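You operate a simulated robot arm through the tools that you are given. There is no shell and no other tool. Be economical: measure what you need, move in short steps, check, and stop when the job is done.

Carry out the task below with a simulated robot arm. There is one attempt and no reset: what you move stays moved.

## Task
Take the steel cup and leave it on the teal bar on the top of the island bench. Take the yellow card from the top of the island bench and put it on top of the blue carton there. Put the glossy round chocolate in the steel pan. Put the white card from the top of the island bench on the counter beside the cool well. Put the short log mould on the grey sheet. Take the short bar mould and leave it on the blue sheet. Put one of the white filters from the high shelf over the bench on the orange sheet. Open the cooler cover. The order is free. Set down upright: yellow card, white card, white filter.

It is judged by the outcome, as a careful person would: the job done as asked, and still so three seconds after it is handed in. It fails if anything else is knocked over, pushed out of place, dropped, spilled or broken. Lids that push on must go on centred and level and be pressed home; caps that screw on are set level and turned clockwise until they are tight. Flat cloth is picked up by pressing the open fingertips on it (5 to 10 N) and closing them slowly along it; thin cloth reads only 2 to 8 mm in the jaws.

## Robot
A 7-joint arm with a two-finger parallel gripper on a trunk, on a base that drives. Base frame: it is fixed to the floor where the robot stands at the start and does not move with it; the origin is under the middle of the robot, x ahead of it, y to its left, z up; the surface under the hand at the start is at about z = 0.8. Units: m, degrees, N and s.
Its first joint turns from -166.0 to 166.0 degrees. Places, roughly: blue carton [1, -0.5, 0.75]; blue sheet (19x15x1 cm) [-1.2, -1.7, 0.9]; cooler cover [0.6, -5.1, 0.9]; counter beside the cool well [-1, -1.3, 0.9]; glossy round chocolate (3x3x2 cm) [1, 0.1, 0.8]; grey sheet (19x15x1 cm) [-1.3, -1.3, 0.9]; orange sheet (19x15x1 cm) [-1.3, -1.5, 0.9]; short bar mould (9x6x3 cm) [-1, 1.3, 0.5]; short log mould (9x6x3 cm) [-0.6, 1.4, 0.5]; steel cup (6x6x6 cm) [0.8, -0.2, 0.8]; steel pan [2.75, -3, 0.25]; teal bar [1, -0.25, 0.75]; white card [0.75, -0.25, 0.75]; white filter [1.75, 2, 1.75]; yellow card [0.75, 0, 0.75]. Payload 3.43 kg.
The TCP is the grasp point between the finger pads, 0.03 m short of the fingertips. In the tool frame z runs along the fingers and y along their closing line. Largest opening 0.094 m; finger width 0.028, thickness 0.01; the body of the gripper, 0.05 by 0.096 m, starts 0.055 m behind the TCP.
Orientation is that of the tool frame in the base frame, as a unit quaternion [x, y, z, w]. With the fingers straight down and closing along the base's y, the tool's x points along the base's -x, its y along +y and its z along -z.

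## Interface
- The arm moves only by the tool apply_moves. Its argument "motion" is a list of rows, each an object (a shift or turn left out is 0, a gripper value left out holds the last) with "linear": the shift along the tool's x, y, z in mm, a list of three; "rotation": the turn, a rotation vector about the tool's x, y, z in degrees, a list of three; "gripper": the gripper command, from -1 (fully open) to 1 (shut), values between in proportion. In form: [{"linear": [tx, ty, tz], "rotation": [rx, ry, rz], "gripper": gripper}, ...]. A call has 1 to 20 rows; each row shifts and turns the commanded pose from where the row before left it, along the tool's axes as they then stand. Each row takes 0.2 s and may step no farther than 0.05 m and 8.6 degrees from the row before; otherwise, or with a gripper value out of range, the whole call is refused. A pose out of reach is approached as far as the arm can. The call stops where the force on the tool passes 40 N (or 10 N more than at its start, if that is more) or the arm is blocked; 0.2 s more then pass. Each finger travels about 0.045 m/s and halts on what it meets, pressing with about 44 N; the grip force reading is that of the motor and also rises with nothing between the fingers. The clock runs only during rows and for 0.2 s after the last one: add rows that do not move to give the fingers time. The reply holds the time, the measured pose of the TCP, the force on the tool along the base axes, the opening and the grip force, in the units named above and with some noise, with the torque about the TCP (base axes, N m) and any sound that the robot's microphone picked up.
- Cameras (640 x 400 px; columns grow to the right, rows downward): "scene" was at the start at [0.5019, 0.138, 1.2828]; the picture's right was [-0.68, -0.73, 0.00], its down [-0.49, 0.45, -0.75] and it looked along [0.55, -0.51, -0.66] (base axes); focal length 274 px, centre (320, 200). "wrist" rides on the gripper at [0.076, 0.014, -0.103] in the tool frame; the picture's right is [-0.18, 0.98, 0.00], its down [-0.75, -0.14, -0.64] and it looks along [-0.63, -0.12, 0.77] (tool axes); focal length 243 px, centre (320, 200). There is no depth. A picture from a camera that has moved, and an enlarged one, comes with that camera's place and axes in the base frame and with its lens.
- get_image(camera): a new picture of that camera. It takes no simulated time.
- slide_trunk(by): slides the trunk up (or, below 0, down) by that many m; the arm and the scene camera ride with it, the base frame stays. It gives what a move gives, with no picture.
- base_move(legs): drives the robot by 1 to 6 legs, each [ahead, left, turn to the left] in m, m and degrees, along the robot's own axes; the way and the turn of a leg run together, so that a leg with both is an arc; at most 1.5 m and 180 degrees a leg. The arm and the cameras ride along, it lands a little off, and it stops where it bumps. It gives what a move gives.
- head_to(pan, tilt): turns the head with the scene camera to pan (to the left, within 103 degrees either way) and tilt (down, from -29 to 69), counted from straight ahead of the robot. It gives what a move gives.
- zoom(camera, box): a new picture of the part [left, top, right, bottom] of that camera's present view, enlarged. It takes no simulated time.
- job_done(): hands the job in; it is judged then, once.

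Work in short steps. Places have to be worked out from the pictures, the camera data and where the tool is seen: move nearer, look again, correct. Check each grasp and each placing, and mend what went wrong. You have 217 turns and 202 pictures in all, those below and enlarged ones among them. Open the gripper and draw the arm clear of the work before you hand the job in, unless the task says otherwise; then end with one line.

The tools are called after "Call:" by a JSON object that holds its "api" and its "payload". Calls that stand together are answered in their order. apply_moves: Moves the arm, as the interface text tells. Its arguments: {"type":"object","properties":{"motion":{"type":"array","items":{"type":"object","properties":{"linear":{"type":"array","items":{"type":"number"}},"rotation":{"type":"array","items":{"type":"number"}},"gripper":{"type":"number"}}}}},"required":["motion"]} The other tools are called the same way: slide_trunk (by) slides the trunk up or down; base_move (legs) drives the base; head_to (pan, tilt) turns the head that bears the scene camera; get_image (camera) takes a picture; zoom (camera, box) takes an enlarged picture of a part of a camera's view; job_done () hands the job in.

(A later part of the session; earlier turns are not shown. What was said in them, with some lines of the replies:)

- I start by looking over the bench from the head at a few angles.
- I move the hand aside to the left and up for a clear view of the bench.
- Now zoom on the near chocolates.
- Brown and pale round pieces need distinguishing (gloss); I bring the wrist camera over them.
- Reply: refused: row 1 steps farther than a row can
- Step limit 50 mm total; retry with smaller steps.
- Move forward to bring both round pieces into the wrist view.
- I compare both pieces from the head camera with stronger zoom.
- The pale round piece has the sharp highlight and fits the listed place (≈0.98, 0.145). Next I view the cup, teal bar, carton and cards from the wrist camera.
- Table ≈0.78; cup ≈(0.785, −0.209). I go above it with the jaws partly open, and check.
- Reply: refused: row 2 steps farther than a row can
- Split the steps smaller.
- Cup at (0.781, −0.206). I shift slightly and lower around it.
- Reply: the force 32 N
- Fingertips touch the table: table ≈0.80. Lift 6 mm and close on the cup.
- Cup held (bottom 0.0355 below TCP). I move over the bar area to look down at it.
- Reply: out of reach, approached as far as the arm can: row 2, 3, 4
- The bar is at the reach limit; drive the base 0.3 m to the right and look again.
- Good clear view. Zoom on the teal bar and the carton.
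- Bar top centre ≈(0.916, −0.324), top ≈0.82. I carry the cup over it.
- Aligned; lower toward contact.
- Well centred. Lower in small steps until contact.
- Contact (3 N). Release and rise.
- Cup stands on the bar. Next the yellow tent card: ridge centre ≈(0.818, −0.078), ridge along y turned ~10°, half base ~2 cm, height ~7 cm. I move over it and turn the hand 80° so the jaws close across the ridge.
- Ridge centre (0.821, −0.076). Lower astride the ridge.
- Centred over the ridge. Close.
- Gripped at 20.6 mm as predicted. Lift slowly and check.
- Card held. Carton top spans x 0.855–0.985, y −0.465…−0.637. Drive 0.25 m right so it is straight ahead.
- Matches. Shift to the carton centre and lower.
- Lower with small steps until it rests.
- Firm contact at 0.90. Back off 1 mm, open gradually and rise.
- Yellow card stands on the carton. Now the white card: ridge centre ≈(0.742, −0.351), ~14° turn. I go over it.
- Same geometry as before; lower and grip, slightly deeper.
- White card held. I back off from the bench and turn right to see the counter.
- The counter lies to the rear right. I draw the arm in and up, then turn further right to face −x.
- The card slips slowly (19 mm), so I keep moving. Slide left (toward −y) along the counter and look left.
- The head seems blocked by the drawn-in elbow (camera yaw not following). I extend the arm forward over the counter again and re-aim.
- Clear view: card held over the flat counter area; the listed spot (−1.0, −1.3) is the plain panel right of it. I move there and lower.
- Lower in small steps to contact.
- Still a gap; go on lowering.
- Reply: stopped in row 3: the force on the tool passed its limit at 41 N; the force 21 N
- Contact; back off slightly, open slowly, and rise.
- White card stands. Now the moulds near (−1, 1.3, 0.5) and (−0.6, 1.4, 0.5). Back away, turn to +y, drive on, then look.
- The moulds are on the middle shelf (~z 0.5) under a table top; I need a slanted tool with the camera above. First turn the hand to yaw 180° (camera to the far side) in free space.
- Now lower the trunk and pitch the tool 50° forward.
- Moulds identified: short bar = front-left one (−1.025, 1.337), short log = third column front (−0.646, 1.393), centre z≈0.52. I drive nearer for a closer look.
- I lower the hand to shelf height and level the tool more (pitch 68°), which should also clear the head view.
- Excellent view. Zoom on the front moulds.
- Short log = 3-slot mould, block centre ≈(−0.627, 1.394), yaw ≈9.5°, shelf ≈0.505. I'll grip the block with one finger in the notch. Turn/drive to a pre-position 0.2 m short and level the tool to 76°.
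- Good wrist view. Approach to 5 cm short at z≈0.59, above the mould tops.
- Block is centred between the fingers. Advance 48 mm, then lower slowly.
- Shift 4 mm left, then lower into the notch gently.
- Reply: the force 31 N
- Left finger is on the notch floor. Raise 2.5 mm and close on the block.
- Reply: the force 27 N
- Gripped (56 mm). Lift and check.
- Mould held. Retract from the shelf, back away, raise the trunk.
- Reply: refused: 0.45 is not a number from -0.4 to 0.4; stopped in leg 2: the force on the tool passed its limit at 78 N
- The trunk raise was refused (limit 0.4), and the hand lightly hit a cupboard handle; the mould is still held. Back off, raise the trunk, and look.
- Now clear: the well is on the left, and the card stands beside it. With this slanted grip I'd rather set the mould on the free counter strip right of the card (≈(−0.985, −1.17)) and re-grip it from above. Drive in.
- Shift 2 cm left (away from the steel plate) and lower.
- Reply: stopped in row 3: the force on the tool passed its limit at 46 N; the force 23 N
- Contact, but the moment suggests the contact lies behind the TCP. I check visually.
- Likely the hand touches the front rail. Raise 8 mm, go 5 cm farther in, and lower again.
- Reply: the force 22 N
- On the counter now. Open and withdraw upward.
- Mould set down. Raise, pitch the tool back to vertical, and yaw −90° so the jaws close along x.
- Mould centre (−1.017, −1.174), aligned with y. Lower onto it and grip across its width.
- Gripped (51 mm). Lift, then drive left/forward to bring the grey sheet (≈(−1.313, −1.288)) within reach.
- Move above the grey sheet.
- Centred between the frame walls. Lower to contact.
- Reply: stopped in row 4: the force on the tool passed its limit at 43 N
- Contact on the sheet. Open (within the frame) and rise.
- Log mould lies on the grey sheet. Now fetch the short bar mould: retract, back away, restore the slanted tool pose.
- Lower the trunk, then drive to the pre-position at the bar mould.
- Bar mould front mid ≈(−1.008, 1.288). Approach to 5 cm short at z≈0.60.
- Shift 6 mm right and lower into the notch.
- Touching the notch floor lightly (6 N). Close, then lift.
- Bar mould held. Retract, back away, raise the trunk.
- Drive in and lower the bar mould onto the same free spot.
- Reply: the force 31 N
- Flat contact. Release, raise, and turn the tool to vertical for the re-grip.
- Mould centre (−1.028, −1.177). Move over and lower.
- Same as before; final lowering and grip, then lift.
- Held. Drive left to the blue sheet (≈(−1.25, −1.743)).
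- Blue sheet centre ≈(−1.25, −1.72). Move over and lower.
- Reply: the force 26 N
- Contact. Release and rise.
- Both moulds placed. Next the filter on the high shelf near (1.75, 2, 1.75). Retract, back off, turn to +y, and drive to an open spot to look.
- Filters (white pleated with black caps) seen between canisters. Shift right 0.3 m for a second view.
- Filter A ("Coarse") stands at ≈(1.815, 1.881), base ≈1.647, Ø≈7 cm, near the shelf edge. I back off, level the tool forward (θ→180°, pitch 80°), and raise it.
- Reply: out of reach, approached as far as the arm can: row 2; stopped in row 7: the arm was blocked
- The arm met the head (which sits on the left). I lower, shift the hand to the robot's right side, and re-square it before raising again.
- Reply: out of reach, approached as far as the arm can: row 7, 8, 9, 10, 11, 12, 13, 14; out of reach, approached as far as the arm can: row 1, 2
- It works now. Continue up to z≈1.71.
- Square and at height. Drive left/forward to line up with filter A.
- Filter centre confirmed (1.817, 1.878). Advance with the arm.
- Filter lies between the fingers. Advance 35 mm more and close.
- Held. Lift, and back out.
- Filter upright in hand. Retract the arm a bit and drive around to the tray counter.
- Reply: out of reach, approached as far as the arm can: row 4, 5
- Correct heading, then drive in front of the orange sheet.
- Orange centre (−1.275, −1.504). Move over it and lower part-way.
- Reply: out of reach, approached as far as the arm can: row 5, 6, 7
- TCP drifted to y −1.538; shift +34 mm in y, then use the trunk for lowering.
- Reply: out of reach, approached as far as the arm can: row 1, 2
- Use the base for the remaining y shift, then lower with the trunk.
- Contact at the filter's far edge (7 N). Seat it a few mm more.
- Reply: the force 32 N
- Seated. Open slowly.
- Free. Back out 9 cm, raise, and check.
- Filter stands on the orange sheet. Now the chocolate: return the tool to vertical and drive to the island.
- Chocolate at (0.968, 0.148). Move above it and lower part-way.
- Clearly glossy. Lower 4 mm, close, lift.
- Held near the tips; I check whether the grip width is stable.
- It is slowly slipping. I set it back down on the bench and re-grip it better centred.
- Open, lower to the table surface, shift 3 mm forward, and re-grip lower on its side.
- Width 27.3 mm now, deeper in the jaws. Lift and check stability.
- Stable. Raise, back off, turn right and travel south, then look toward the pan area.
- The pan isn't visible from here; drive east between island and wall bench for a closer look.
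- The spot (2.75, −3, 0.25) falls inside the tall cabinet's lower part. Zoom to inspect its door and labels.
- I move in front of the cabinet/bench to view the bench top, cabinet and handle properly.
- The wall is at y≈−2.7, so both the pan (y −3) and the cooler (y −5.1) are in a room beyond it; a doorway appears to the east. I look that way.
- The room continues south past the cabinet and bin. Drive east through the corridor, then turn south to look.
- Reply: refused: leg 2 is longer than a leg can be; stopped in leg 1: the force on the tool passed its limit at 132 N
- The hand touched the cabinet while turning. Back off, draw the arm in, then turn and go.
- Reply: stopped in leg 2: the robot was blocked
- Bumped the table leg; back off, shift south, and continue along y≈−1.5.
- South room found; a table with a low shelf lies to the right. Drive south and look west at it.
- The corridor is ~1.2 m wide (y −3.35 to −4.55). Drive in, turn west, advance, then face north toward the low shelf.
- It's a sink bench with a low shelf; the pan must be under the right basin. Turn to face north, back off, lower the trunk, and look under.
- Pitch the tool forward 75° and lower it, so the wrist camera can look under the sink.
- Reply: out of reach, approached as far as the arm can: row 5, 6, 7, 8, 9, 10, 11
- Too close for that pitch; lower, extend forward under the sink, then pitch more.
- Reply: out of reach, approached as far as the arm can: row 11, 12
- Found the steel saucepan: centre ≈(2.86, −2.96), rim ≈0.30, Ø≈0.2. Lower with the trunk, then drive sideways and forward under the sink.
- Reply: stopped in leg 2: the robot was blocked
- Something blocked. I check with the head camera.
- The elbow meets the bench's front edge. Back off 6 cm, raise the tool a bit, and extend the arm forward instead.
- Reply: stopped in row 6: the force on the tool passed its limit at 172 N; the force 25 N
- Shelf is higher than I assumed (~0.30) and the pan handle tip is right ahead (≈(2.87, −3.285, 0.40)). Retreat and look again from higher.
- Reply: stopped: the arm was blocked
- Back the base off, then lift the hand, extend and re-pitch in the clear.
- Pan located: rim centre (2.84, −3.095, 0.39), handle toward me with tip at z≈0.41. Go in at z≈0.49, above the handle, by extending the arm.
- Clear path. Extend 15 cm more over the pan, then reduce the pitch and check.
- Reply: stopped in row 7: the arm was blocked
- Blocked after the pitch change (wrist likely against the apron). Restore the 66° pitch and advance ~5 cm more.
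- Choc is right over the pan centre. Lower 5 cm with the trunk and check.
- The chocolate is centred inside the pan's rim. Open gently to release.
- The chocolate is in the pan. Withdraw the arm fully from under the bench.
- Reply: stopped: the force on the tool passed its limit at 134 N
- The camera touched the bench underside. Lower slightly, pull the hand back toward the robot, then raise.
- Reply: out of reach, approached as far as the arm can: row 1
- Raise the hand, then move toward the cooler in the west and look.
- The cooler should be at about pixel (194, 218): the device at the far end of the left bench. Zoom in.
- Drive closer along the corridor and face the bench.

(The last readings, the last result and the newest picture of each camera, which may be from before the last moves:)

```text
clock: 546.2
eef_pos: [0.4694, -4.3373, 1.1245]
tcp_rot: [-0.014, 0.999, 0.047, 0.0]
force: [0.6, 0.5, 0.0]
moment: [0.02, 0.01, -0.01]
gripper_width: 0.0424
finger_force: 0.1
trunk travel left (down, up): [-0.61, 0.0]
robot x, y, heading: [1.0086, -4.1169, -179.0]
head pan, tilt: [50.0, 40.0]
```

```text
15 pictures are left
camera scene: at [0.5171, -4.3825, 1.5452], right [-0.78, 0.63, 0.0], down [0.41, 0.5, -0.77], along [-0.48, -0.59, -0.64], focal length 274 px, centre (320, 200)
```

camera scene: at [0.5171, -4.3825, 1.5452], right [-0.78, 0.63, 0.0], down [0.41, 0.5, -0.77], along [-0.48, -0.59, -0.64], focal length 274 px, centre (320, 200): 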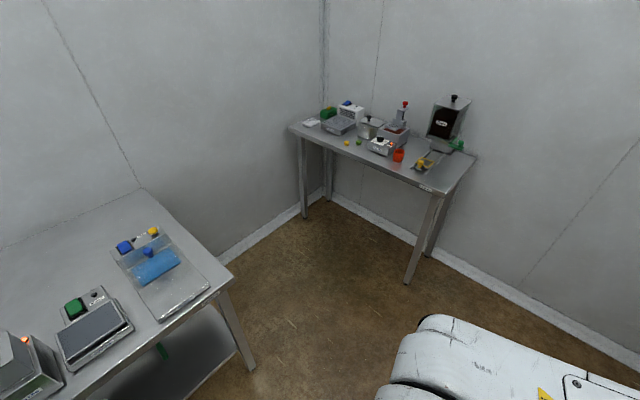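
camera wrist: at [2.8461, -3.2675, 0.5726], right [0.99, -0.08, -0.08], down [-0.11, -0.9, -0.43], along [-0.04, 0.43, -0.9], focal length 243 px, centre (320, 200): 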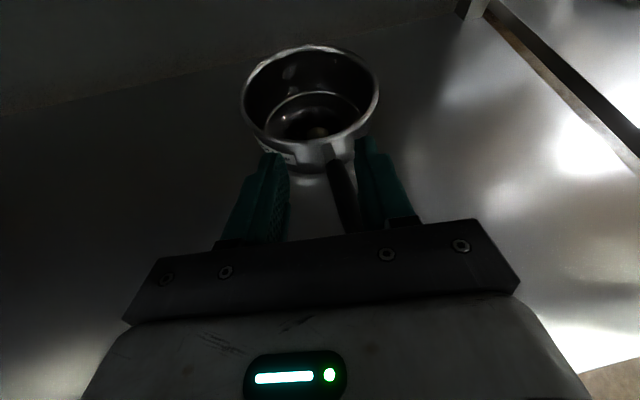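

Call:
{"api": "zoom", "payload": {"camera": "scene", "box": [90, 210, 230, 330]}}

```text
3.33 times, centred on (160, 270) of scene
camera zoom: at [0.5171, -4.3825, 1.5452], right [-0.78, 0.63, 0.0], down [0.41, 0.5, -0.77], along [-0.48, -0.59, -0.64], focal length 915 px, centre (853, -33)
```

zoom: 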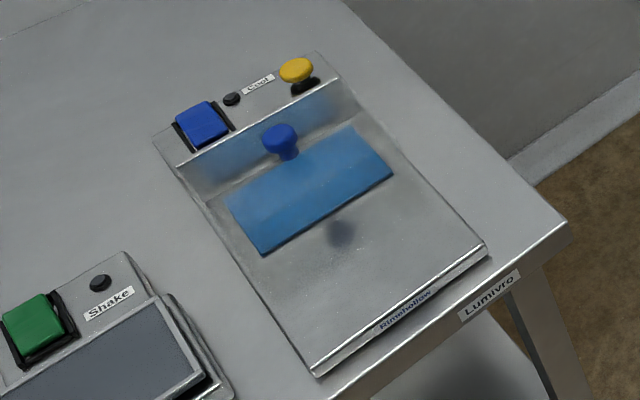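

Drive opposite the "Cool" device and inspect it closely with both cameras.

Call:
{"api": "base_move", "payload": {"legs": [[0.5, 0, 0], [0, 0, 90]]}}

Call:
{"api": "head_to", "payload": {"pan": -20, "tilt": 50}}

Call:
{"api": "get_image", "payload": {"camera": "scene"}}

```text
clock: 552.9
eef_pos: [0.7303, -4.6657, 1.124]
tcp_rot: [0.713, -0.7, -0.035, 0.032]
force: [-0.2, 0.4, 0.0]
moment: [-0.01, -0.01, -0.02]
gripper_width: 0.0422
finger_force: 0.0
trunk travel left (down, up): [-0.61, 0.0]
robot x, y, heading: [0.5153, -4.1203, -89.9]
head pan, tilt: [50.0, 40.0]
```

```text
clock: 554.3
eef_pos: [0.7296, -4.6667, 1.1247]
tcp_rot: [0.713, -0.699, -0.033, 0.032]
force: [0.1, -0.4, 0.1]
moment: [0.05, 0.01, 0.0]
gripper_width: 0.0424
finger_force: 0.0
trunk travel left (down, up): [-0.61, 0.0]
robot x, y, heading: [0.5149, -4.1224, -89.7]
head pan, tilt: [-20.0, 50.0]
```

```text
13 pictures are left
camera scene: at [0.683, -4.6344, 1.531], right [-0.94, 0.34, 0.0], down [0.26, 0.72, -0.64], along [-0.22, -0.6, -0.77], focal length 274 px, centre (320, 200)
```

scene: 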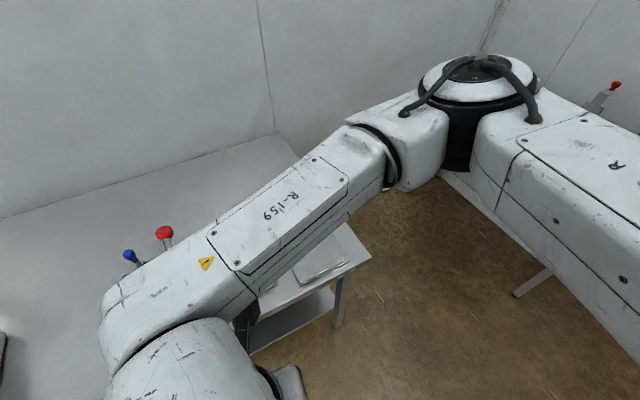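

The arm blocks the head view; move the hand over the device and use the wrist camera.

Call:
{"api": "apply_moves", "payload": {"motion": [{"linear": [42, 15, 0]}, {"linear": [42, 15, 0]}, {"linear": [42, 15, 0]}, {"linear": [42, 15, 0]}, {"linear": [42, 15, 0]}, {"linear": [42, 15, 0]}, {"linear": [45, 0, 0]}, {}]}}

Call:
{"api": "get_image", "payload": {"camera": "wrist"}}

```text
clock: 556.1
eef_pos: [0.6457, -4.9679, 1.1331]
tcp_rot: [0.713, -0.699, -0.035, 0.032]
force: [0.0, -0.5, 0.1]
moment: [0.02, -0.01, 0.01]
gripper_width: 0.0424
finger_force: 0.1
trunk travel left (down, up): [-0.61, 0.0]
robot x, y, heading: [0.5123, -4.1204, -89.9]
head pan, tilt: [-20.0, 50.0]
```

```text
12 pictures are left
camera wrist: at [0.6429, -5.0446, 1.2375], right [-0.98, 0.16, 0.09], down [0.19, 0.75, 0.63], along [0.03, 0.64, -0.77], focal length 243 px, centre (320, 200)
```

wrist: 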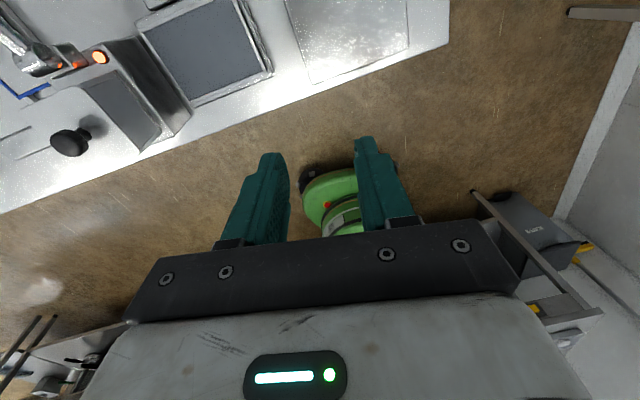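

I turn the hand 180° so the wrist camera looks forward onto the device.

Call:
{"api": "apply_moves", "payload": {"motion": [{"rotation": [0, 0, -8.5]}, {"rotation": [0, 0, -8.5]}, {"rotation": [0, 0, -8.5]}, {"rotation": [0, 0, -8.5]}, {"rotation": [0, 0, -8.5]}, {"rotation": [0, 0, -8.5]}, {"rotation": [0, 0, -8.5]}, {"rotation": [0, 0, -8.5]}, {"rotation": [0, 0, -8.5]}, {"rotation": [0, 0, -8.5]}, {"rotation": [0, 0, -8.5]}, {"rotation": [0, 0, -8.5]}, {"rotation": [0, 0, -8.5]}, {"rotation": [0, 0, -8.5]}, {"rotation": [0, 0, -8.5]}, {"rotation": [0, 0, -8.5]}, {"rotation": [0, 0, -8.5]}, {"rotation": [0, 0, -8.5]}, {"rotation": [0, 0, -8.5]}, {}]}}

Call:
{"api": "apply_moves", "payload": {"motion": [{"rotation": [0, 0, -8.5]}, {"rotation": [0, 0, -8.5]}, {"gripper": -0.3}, {}]}}

Call:
{"api": "get_image", "payload": {"camera": "wrist"}}

```text
clock: 560.3
eef_pos: [0.6449, -4.9637, 1.1309]
tcp_rot: [0.805, 0.592, -0.037, -0.028]
force: [0.6, -0.3, -0.6]
moment: [0.01, 0.01, 0.0]
gripper_width: 0.0424
finger_force: 0.1
trunk travel left (down, up): [-0.61, 0.0]
robot x, y, heading: [0.5132, -4.1198, -89.7]
head pan, tilt: [-20.0, 50.0]
```

```text
clock: 561.3
eef_pos: [0.646, -4.9642, 1.1319]
tcp_rot: [0.709, 0.703, -0.032, -0.034]
force: [0.3, 0.4, -0.3]
moment: [-0.01, 0.04, 0.01]
gripper_width: 0.0612
finger_force: 0.0
trunk travel left (down, up): [-0.61, 0.0]
robot x, y, heading: [0.5142, -4.1232, -89.7]
head pan, tilt: [-20.0, 50.0]
```

```text
11 pictures are left
camera wrist: at [0.6693, -4.8885, 1.2326], right [0.98, -0.19, -0.09], down [-0.08, -0.75, 0.65], along [-0.19, -0.63, -0.75], focal length 243 px, centre (320, 200)
```

wrist: 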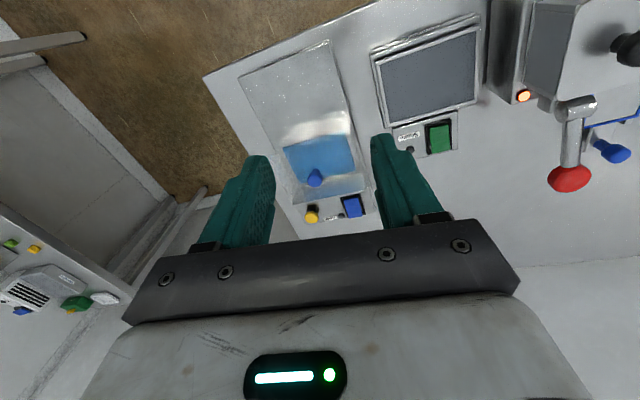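

Call:
{"api": "zoom", "payload": {"camera": "wrist", "box": [230, 30, 390, 230]}}

```text
2.00 times, centred on (310, 130) of wrist
camera zoom: at [0.6693, -4.8885, 1.2326], right [0.98, -0.19, -0.09], down [-0.08, -0.75, 0.65], along [-0.19, -0.63, -0.75], focal length 485 px, centre (340, 340)
```

zoom: 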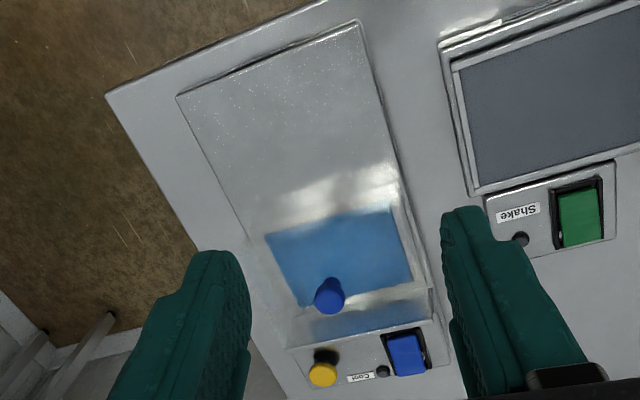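

Unclear how the cover works; I bring the hand lower over the knob for a close view.

Call:
{"api": "apply_moves", "payload": {"motion": [{"linear": [-30, -20, 20]}, {"linear": [-30, -20, 20]}, {"linear": [-20, -5, 25]}, {"linear": [0, 0, 20]}, {}]}}

Call:
{"api": "get_image", "payload": {"camera": "wrist"}}

```text
clock: 562.5
eef_pos: [0.5922, -5.0427, 1.051]
tcp_rot: [0.709, 0.704, -0.032, -0.034]
force: [-0.7, -0.2, 0.7]
moment: [0.03, -0.03, -0.01]
gripper_width: 0.061
finger_force: 0.0
trunk travel left (down, up): [-0.61, 0.0]
robot x, y, heading: [0.5143, -4.1204, -89.9]
head pan, tilt: [-20.0, 50.0]
```

```text
9 pictures are left
camera wrist: at [0.6163, -4.9676, 1.1514], right [0.98, -0.19, -0.09], down [-0.09, -0.75, 0.65], along [-0.19, -0.63, -0.75], focal length 243 px, centre (320, 200)
```

wrist: 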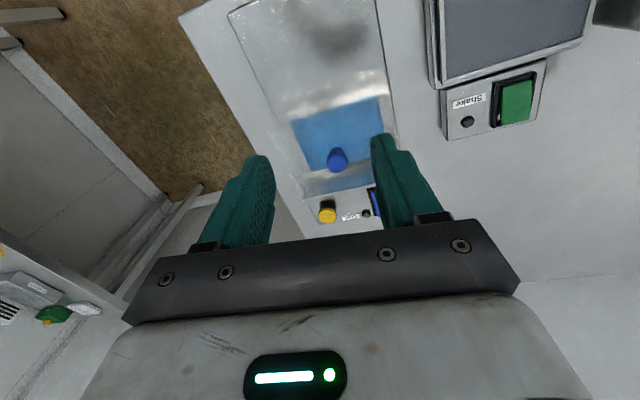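

Call:
{"api": "zoom", "payload": {"camera": "wrist", "box": [260, 70, 400, 230]}}

```text
2.50 times, centred on (330, 150) of wrist
camera zoom: at [0.6163, -4.9676, 1.1514], right [0.98, -0.19, -0.09], down [-0.09, -0.75, 0.65], along [-0.19, -0.63, -0.75], focal length 606 px, centre (295, 325)
```

zoom: 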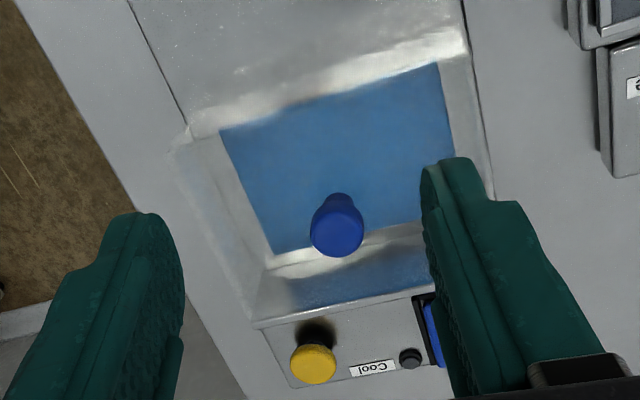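

It is a clear cover with a blue knob on top. Position over the knob (≈(0.589, −5.10)) and descend carefully until the fingertips touch.

Call:
{"api": "apply_moves", "payload": {"motion": [{"linear": [-28, -1.5, 0]}, {"linear": [-28, -1.5, 0]}, {"linear": [0, 0, 20]}, {"linear": [0, 0, 20]}, {}]}}

Call:
{"api": "get_image", "payload": {"camera": "wrist"}}

```text
clock: 563.7
eef_pos: [0.5825, -5.0997, 1.0105]
tcp_rot: [0.709, 0.704, -0.032, -0.034]
force: [-1.0, 0.0, 0.4]
moment: [-0.02, -0.02, -0.03]
gripper_width: 0.0611
finger_force: 0.0
trunk travel left (down, up): [-0.61, 0.0]
robot x, y, heading: [0.5142, -4.1235, -89.6]
head pan, tilt: [-20.0, 50.0]
```

```text
7 pictures are left
camera wrist: at [0.6082, -5.024, 1.112], right [0.98, -0.19, -0.09], down [-0.09, -0.75, 0.65], along [-0.19, -0.63, -0.75], focal length 243 px, centre (320, 200)
```

wrist: 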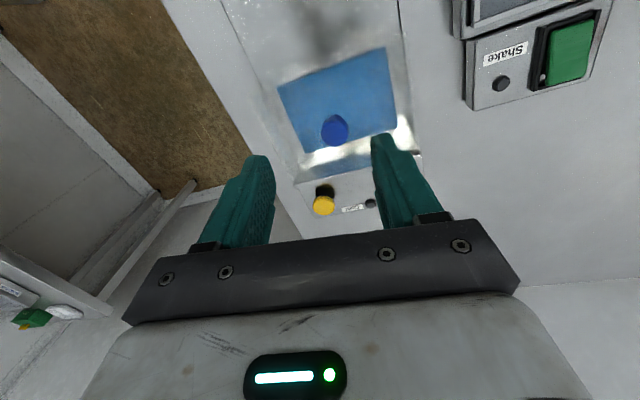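

Triangulated knob: (0.5845, −5.12, ~0.895). Straighten the tool tilt, shift over the knob and descend.

Call:
{"api": "apply_moves", "payload": {"motion": [{"rotation": [-5.3, 0, 0]}, {"linear": [-20, 2, 0], "gripper": 0}, {"linear": [0, 0, 35]}, {"linear": [0, 0, 30]}, {"linear": [0, 0, 15]}, {}]}}

Call:
{"api": "get_image", "payload": {"camera": "wrist"}}

```text
clock: 565.1
eef_pos: [0.5944, -5.0959, 0.9471]
tcp_rot: [0.71, 0.704, -0.001, -0.001]
force: [-0.1, -0.2, 0.6]
moment: [-0.01, 0.02, -0.02]
gripper_width: 0.047
finger_force: 0.1
out of reach, approached as far as the arm can: row 3, 4, 5
trunk travel left (down, up): [-0.61, 0.0]
robot x, y, heading: [0.5127, -4.1198, -89.7]
head pan, tilt: [-20.0, 50.0]
```

```text
6 pictures are left
camera wrist: at [0.6092, -5.0207, 1.0504], right [0.98, -0.19, 0.0], down [-0.15, -0.75, 0.64], along [-0.13, -0.63, -0.77], focal length 243 px, centre (320, 200)
```

wrist: 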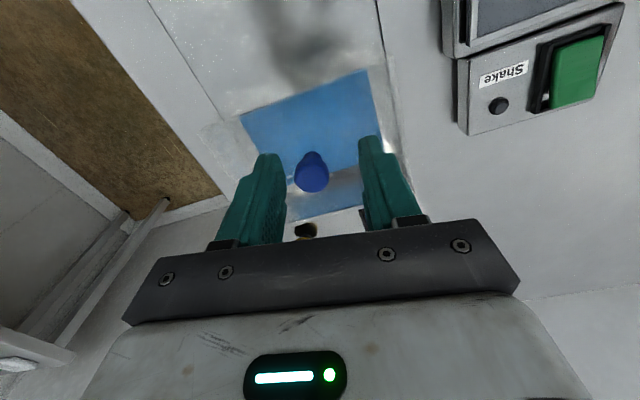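

Slightly out of reach: raise 5 cm, drive 10 cm closer, re-centre over the knob.

Call:
{"api": "apply_moves", "payload": {"motion": [{"linear": [0, 0, -30]}, {"linear": [20, 0, -25]}, {"linear": [40, 0, 0]}, {}]}}

Call:
{"api": "base_move", "payload": {"legs": [[0.1, 0, 0]]}}

```text
clock: 566.1
eef_pos: [0.5908, -5.0365, 1.0021]
tcp_rot: [0.711, 0.704, -0.001, -0.001]
force: [-0.4, 0.0, 0.4]
moment: [0.03, -0.03, -0.01]
gripper_width: 0.0472
finger_force: 0.1
trunk travel left (down, up): [-0.61, 0.0]
robot x, y, heading: [0.5097, -4.1245, -89.9]
head pan, tilt: [-20.0, 50.0]
```

```text
clock: 567.3
eef_pos: [0.5896, -5.1371, 1.0036]
tcp_rot: [0.71, 0.704, 0.0, -0.001]
force: [0.2, -0.4, 0.1]
moment: [-0.03, 0.01, 0.0]
gripper_width: 0.0471
finger_force: 0.2
trunk travel left (down, up): [-0.61, 0.0]
robot x, y, heading: [0.5118, -4.2229, -90.0]
head pan, tilt: [-20.0, 50.0]
```

Call:
{"api": "apply_moves", "payload": {"motion": [{"linear": [17, -7, 0]}, {"linear": [0, 0, 40]}, {"linear": [0, 0, 30]}, {"linear": [0, 0, 10]}, {"linear": [0, 0, 6]}, {}]}}

Call:
{"api": "get_image", "payload": {"camera": "wrist"}}

```text
clock: 568.7
eef_pos: [0.584, -5.1206, 0.9187]
tcp_rot: [0.71, 0.704, 0.0, -0.001]
force: [-0.2, -0.5, -0.1]
moment: [-0.02, 0.01, 0.0]
gripper_width: 0.0468
finger_force: 0.0
trunk travel left (down, up): [-0.61, 0.0]
robot x, y, heading: [0.5108, -4.2215, -89.8]
head pan, tilt: [-20.0, 50.0]
```

```text
5 pictures are left
camera wrist: at [0.5996, -5.0451, 1.0213], right [0.98, -0.19, 0.0], down [-0.15, -0.75, 0.64], along [-0.13, -0.63, -0.77], focal length 243 px, centre (320, 200)
```

wrist: 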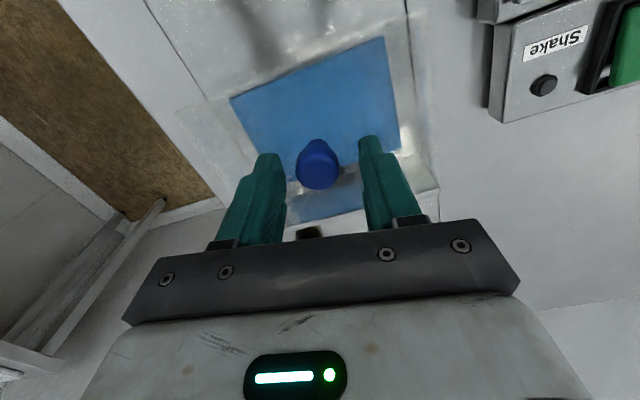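

The knob is between the fingertips. Close on it and try a gentle lift, reading forces.

Call:
{"api": "apply_moves", "payload": {"motion": [{"linear": [0, 0, 5]}, {"gripper": 0.5}, {"gripper": 1}, {}, {}]}}

Call:
{"api": "apply_moves", "payload": {"motion": [{"linear": [0, 0, -5]}, {"linear": [0, 0, -5]}, {}]}}

```text
clock: 569.9
eef_pos: [0.5831, -5.1213, 0.9137]
tcp_rot: [0.711, 0.704, 0.0, -0.002]
force: [-6.1, 0.8, 0.5]
moment: [0.07, -0.01, -0.26]
gripper_width: 0.0251
finger_force: 44.4
trunk travel left (down, up): [-0.61, 0.0]
robot x, y, heading: [0.5146, -4.2238, -89.6]
head pan, tilt: [-20.0, 50.0]
```

```text
clock: 570.7
eef_pos: [0.5835, -5.1207, 0.921]
tcp_rot: [0.71, 0.704, 0.0, -0.003]
force: [-8.7, -0.5, -28.1]
moment: [0.1, -0.19, -0.2]
gripper_width: 0.0253
finger_force: 44.9
trunk travel left (down, up): [-0.61, 0.0]
robot x, y, heading: [0.5167, -4.2229, -90.0]
head pan, tilt: [-20.0, 50.0]
```

The lift met ~28 N. Go back down and try sliding the knob toward the front (+y).

Call:
{"api": "apply_moves", "payload": {"motion": [{"linear": [0, 0, 5]}, {"linear": [0, 0, 4]}, {"linear": [5, 0, 0]}, {"linear": [5, 0, 0]}, {"linear": [5, 0, 0]}, {}]}}

```text
clock: 572.1
eef_pos: [0.581, -5.1056, 0.9151]
tcp_rot: [0.711, 0.703, -0.001, -0.002]
force: [-20.3, -3.6, 27.7]
moment: [-0.27, 0.28, -0.19]
gripper_width: 0.0252
finger_force: 45.0
trunk travel left (down, up): [-0.61, 0.0]
robot x, y, heading: [0.5173, -4.2217, -90.0]
head pan, tilt: [-20.0, 50.0]
```

It slides freely toward the front (only ~4 N). Relieve side/vertical load and pull it along its rails (slightly toward −x).

Call:
{"api": "apply_moves", "payload": {"motion": [{"linear": [0, -4, -4]}, {"linear": [12, -1.2, 0]}, {"linear": [12, -1.2, 0]}, {"linear": [12, -1.2, 0]}, {}]}}

Call:
{"api": "get_image", "payload": {"camera": "wrist"}}

```text
clock: 573.3
eef_pos: [0.5754, -5.0698, 0.9165]
tcp_rot: [0.71, 0.704, 0.001, -0.003]
force: [-9.3, -0.5, -27.7]
moment: [0.14, -0.19, -0.19]
gripper_width: 0.0256
finger_force: 45.1
trunk travel left (down, up): [-0.61, 0.0]
robot x, y, heading: [0.5135, -4.2214, -89.9]
head pan, tilt: [-20.0, 50.0]
```

```text
4 pictures are left
camera wrist: at [0.59, -4.9934, 1.0193], right [0.98, -0.19, 0.0], down [-0.15, -0.76, 0.64], along [-0.13, -0.63, -0.77], focal length 243 px, centre (320, 200)
```

wrist: 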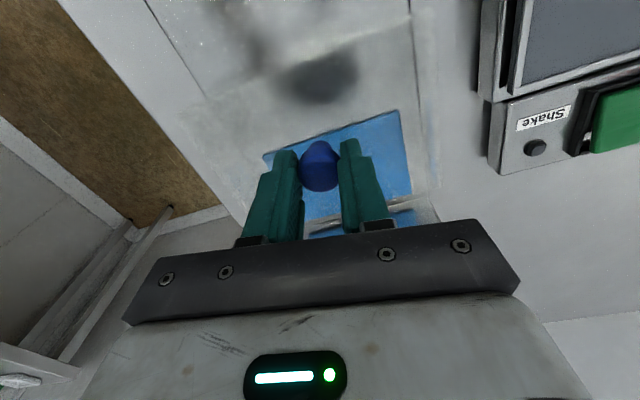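

The cover is a sliding one and is moving. Continue along the rails.

Call:
{"api": "apply_moves", "payload": {"motion": [{"linear": [0, -2, 2.5]}, {"linear": [15, -2.3, 0]}, {"linear": [15, -2.3, 0]}, {"linear": [15, -2.3, 0]}, {"linear": [15, -2.3, 0]}, {}]}}

```text
clock: 574.7
eef_pos: [0.5656, -5.0095, 0.9165]
tcp_rot: [0.711, 0.704, -0.002, -0.001]
force: [-4.2, -1.4, 20.5]
moment: [-1.0, 0.05, -0.16]
gripper_width: 0.0254
finger_force: 45.1
trunk travel left (down, up): [-0.61, 0.0]
robot x, y, heading: [0.5144, -4.2279, -90.1]
head pan, tilt: [-20.0, 50.0]
```

Call:
{"api": "apply_moves", "payload": {"motion": [{"linear": [0, 0, -2]}, {"linear": [15, -2.3, 0]}, {"linear": [15, -2.3, 0]}, {"linear": [15, -2.3, 0]}, {"linear": [15, -2.3, 0]}, {}]}}

```text
clock: 576.1
eef_pos: [0.5544, -4.9489, 0.9168]
tcp_rot: [0.71, 0.704, 0.0, 0.0]
force: [0.3, -0.9, -0.4]
moment: [0.0, 0.01, -0.01]
gripper_width: 0.0001
finger_force: 32.9
trunk travel left (down, up): [-0.61, 0.0]
robot x, y, heading: [0.5121, -4.2226, -89.4]
head pan, tilt: [-20.0, 50.0]
```

The knob slipped out — probably at its end stop. Raise and look.

Call:
{"api": "apply_moves", "payload": {"motion": [{"linear": [0, 0, -40]}, {"linear": [0, 0, -40]}, {}]}}

Call:
{"api": "get_image", "payload": {"camera": "wrist"}}

```text
clock: 576.9
eef_pos: [0.5527, -4.9471, 0.9962]
tcp_rot: [0.71, 0.704, 0.0, -0.002]
force: [-0.6, -0.3, 0.5]
moment: [-0.01, 0.0, -0.02]
gripper_width: 0.0
finger_force: 33.2
trunk travel left (down, up): [-0.61, 0.0]
robot x, y, heading: [0.5151, -4.2239, -89.8]
head pan, tilt: [-20.0, 50.0]
```

```text
3 pictures are left
camera wrist: at [0.5691, -4.8705, 1.0989], right [0.98, -0.19, 0.0], down [-0.15, -0.75, 0.64], along [-0.13, -0.63, -0.77], focal length 243 px, centre (320, 200)
```

wrist: 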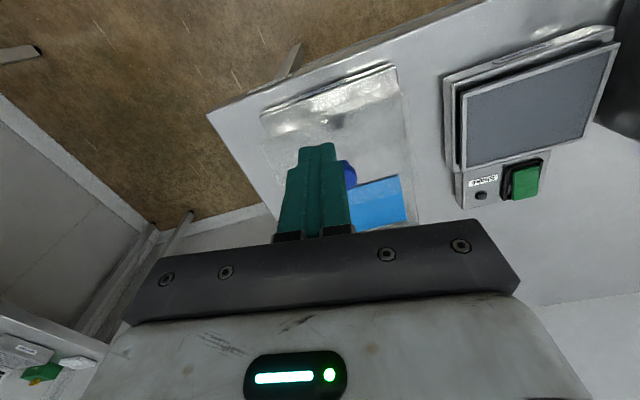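

The blue plate is uncovered and the cover has moved ~12 cm to the front. To be sure it's at its stop, I push the knob gently forward from behind with closed fingers.

Call:
{"api": "apply_moves", "payload": {"motion": [{"linear": [-45, 8, 0]}, {"linear": [-45, 8, 0]}, {"linear": [-11, 0, 0]}, {"linear": [0, 0, 40]}, {"linear": [0, 0, 30]}, {}]}}

Call:
{"api": "apply_moves", "payload": {"motion": [{"linear": [8, -1, 0]}, {"linear": [8, -1, 0]}, {"linear": [6, -1, 0]}, {"linear": [5, 0, 0]}, {"linear": [4, 0, 0]}, {}]}}

```text
clock: 578.3
eef_pos: [0.5752, -5.051, 0.9232]
tcp_rot: [0.711, 0.703, 0.001, -0.001]
force: [-0.2, -0.4, -0.4]
moment: [-0.05, 0.0, 0.01]
gripper_width: 0.0
finger_force: 32.9
trunk travel left (down, up): [-0.61, 0.0]
robot x, y, heading: [0.5158, -4.2237, -90.0]
head pan, tilt: [-20.0, 50.0]
```

```text
clock: 579.4
eef_pos: [0.5701, -5.0289, 0.9304]
tcp_rot: [0.711, 0.703, -0.004, 0.009]
force: [1.7, -4.4, 1.0]
moment: [-0.1, -0.03, 0.0]
gripper_width: 0.0002
finger_force: 33.4
trunk travel left (down, up): [-0.61, 0.0]
robot x, y, heading: [0.5143, -4.2225, -89.9]
head pan, tilt: [-20.0, 50.0]
stopped in row 5: the force on the tool passed its limit at 45 N (the readings are from after the stop); the commanded pose is now the measured one
```

It's firmly at its stop. Raise, open the gripper, back away, and take a last look.

Call:
{"api": "apply_moves", "payload": {"motion": [{"linear": [-5, 0, 0]}, {"linear": [0, 0, -40]}, {"linear": [0, 0, -45]}, {"linear": [0, 0, -45]}, {"gripper": -1}, {"linear": [45, 0, 0]}, {"linear": [45, 0, 0]}, {}]}}

Call:
{"api": "get_image", "payload": {"camera": "wrist"}}

Call:
{"api": "base_move", "payload": {"legs": [[-0.15, 0, 0]]}}

```text
clock: 581.2
eef_pos: [0.5667, -4.9416, 1.0595]
tcp_rot: [0.711, 0.703, -0.005, 0.006]
force: [0.2, 0.0, 0.0]
moment: [-0.03, 0.04, 0.03]
gripper_width: 0.0863
finger_force: 0.0
trunk travel left (down, up): [-0.61, 0.0]
robot x, y, heading: [0.5109, -4.2259, -89.9]
head pan, tilt: [-20.0, 50.0]
```

```text
2 pictures are left
camera wrist: at [0.5812, -4.864, 1.161], right [0.98, -0.19, 0.01], down [-0.15, -0.74, 0.65], along [-0.12, -0.64, -0.76], focal length 243 px, centre (320, 200)
```

wrist: 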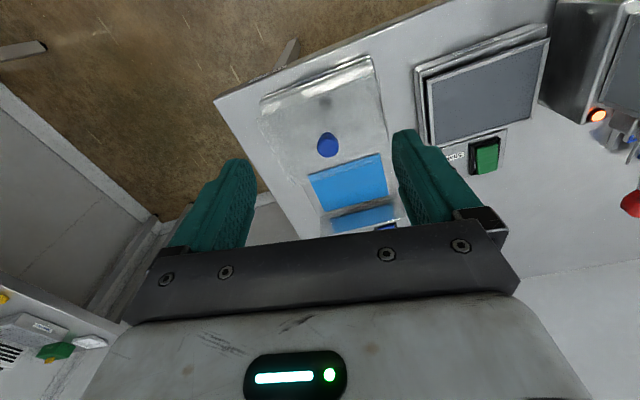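

```text
clock: 582.6
eef_pos: [0.567, -4.7877, 1.0595]
tcp_rot: [0.711, 0.703, -0.004, 0.007]
force: [-0.6, -0.4, -0.5]
moment: [-0.01, -0.02, 0.01]
gripper_width: 0.0939
finger_force: 0.0
trunk travel left (down, up): [-0.61, 0.0]
robot x, y, heading: [0.5157, -4.0682, -89.8]
head pan, tilt: [-20.0, 50.0]
```

The cover is open, with the cold plate uncovered, and all the other items are placed. The gripper is open and the arm is clear, so I hand in.

Call:
{"api": "job_done", "payload": {}}

```text
The job is handed in.
```

I handed the job in with all eight tasks done. Each was seen in place by camera when I finished it, but I did not go back for a final look round. On the way the hand bumped a cupboard handle, the tall cabinet, the sink bench's underside and, probably, the shelf under the sink, and the base bumped a table leg. I saw nothing knocked over. The cooler cover slid forward to its stop, and the chocolate was let go just above the pan.
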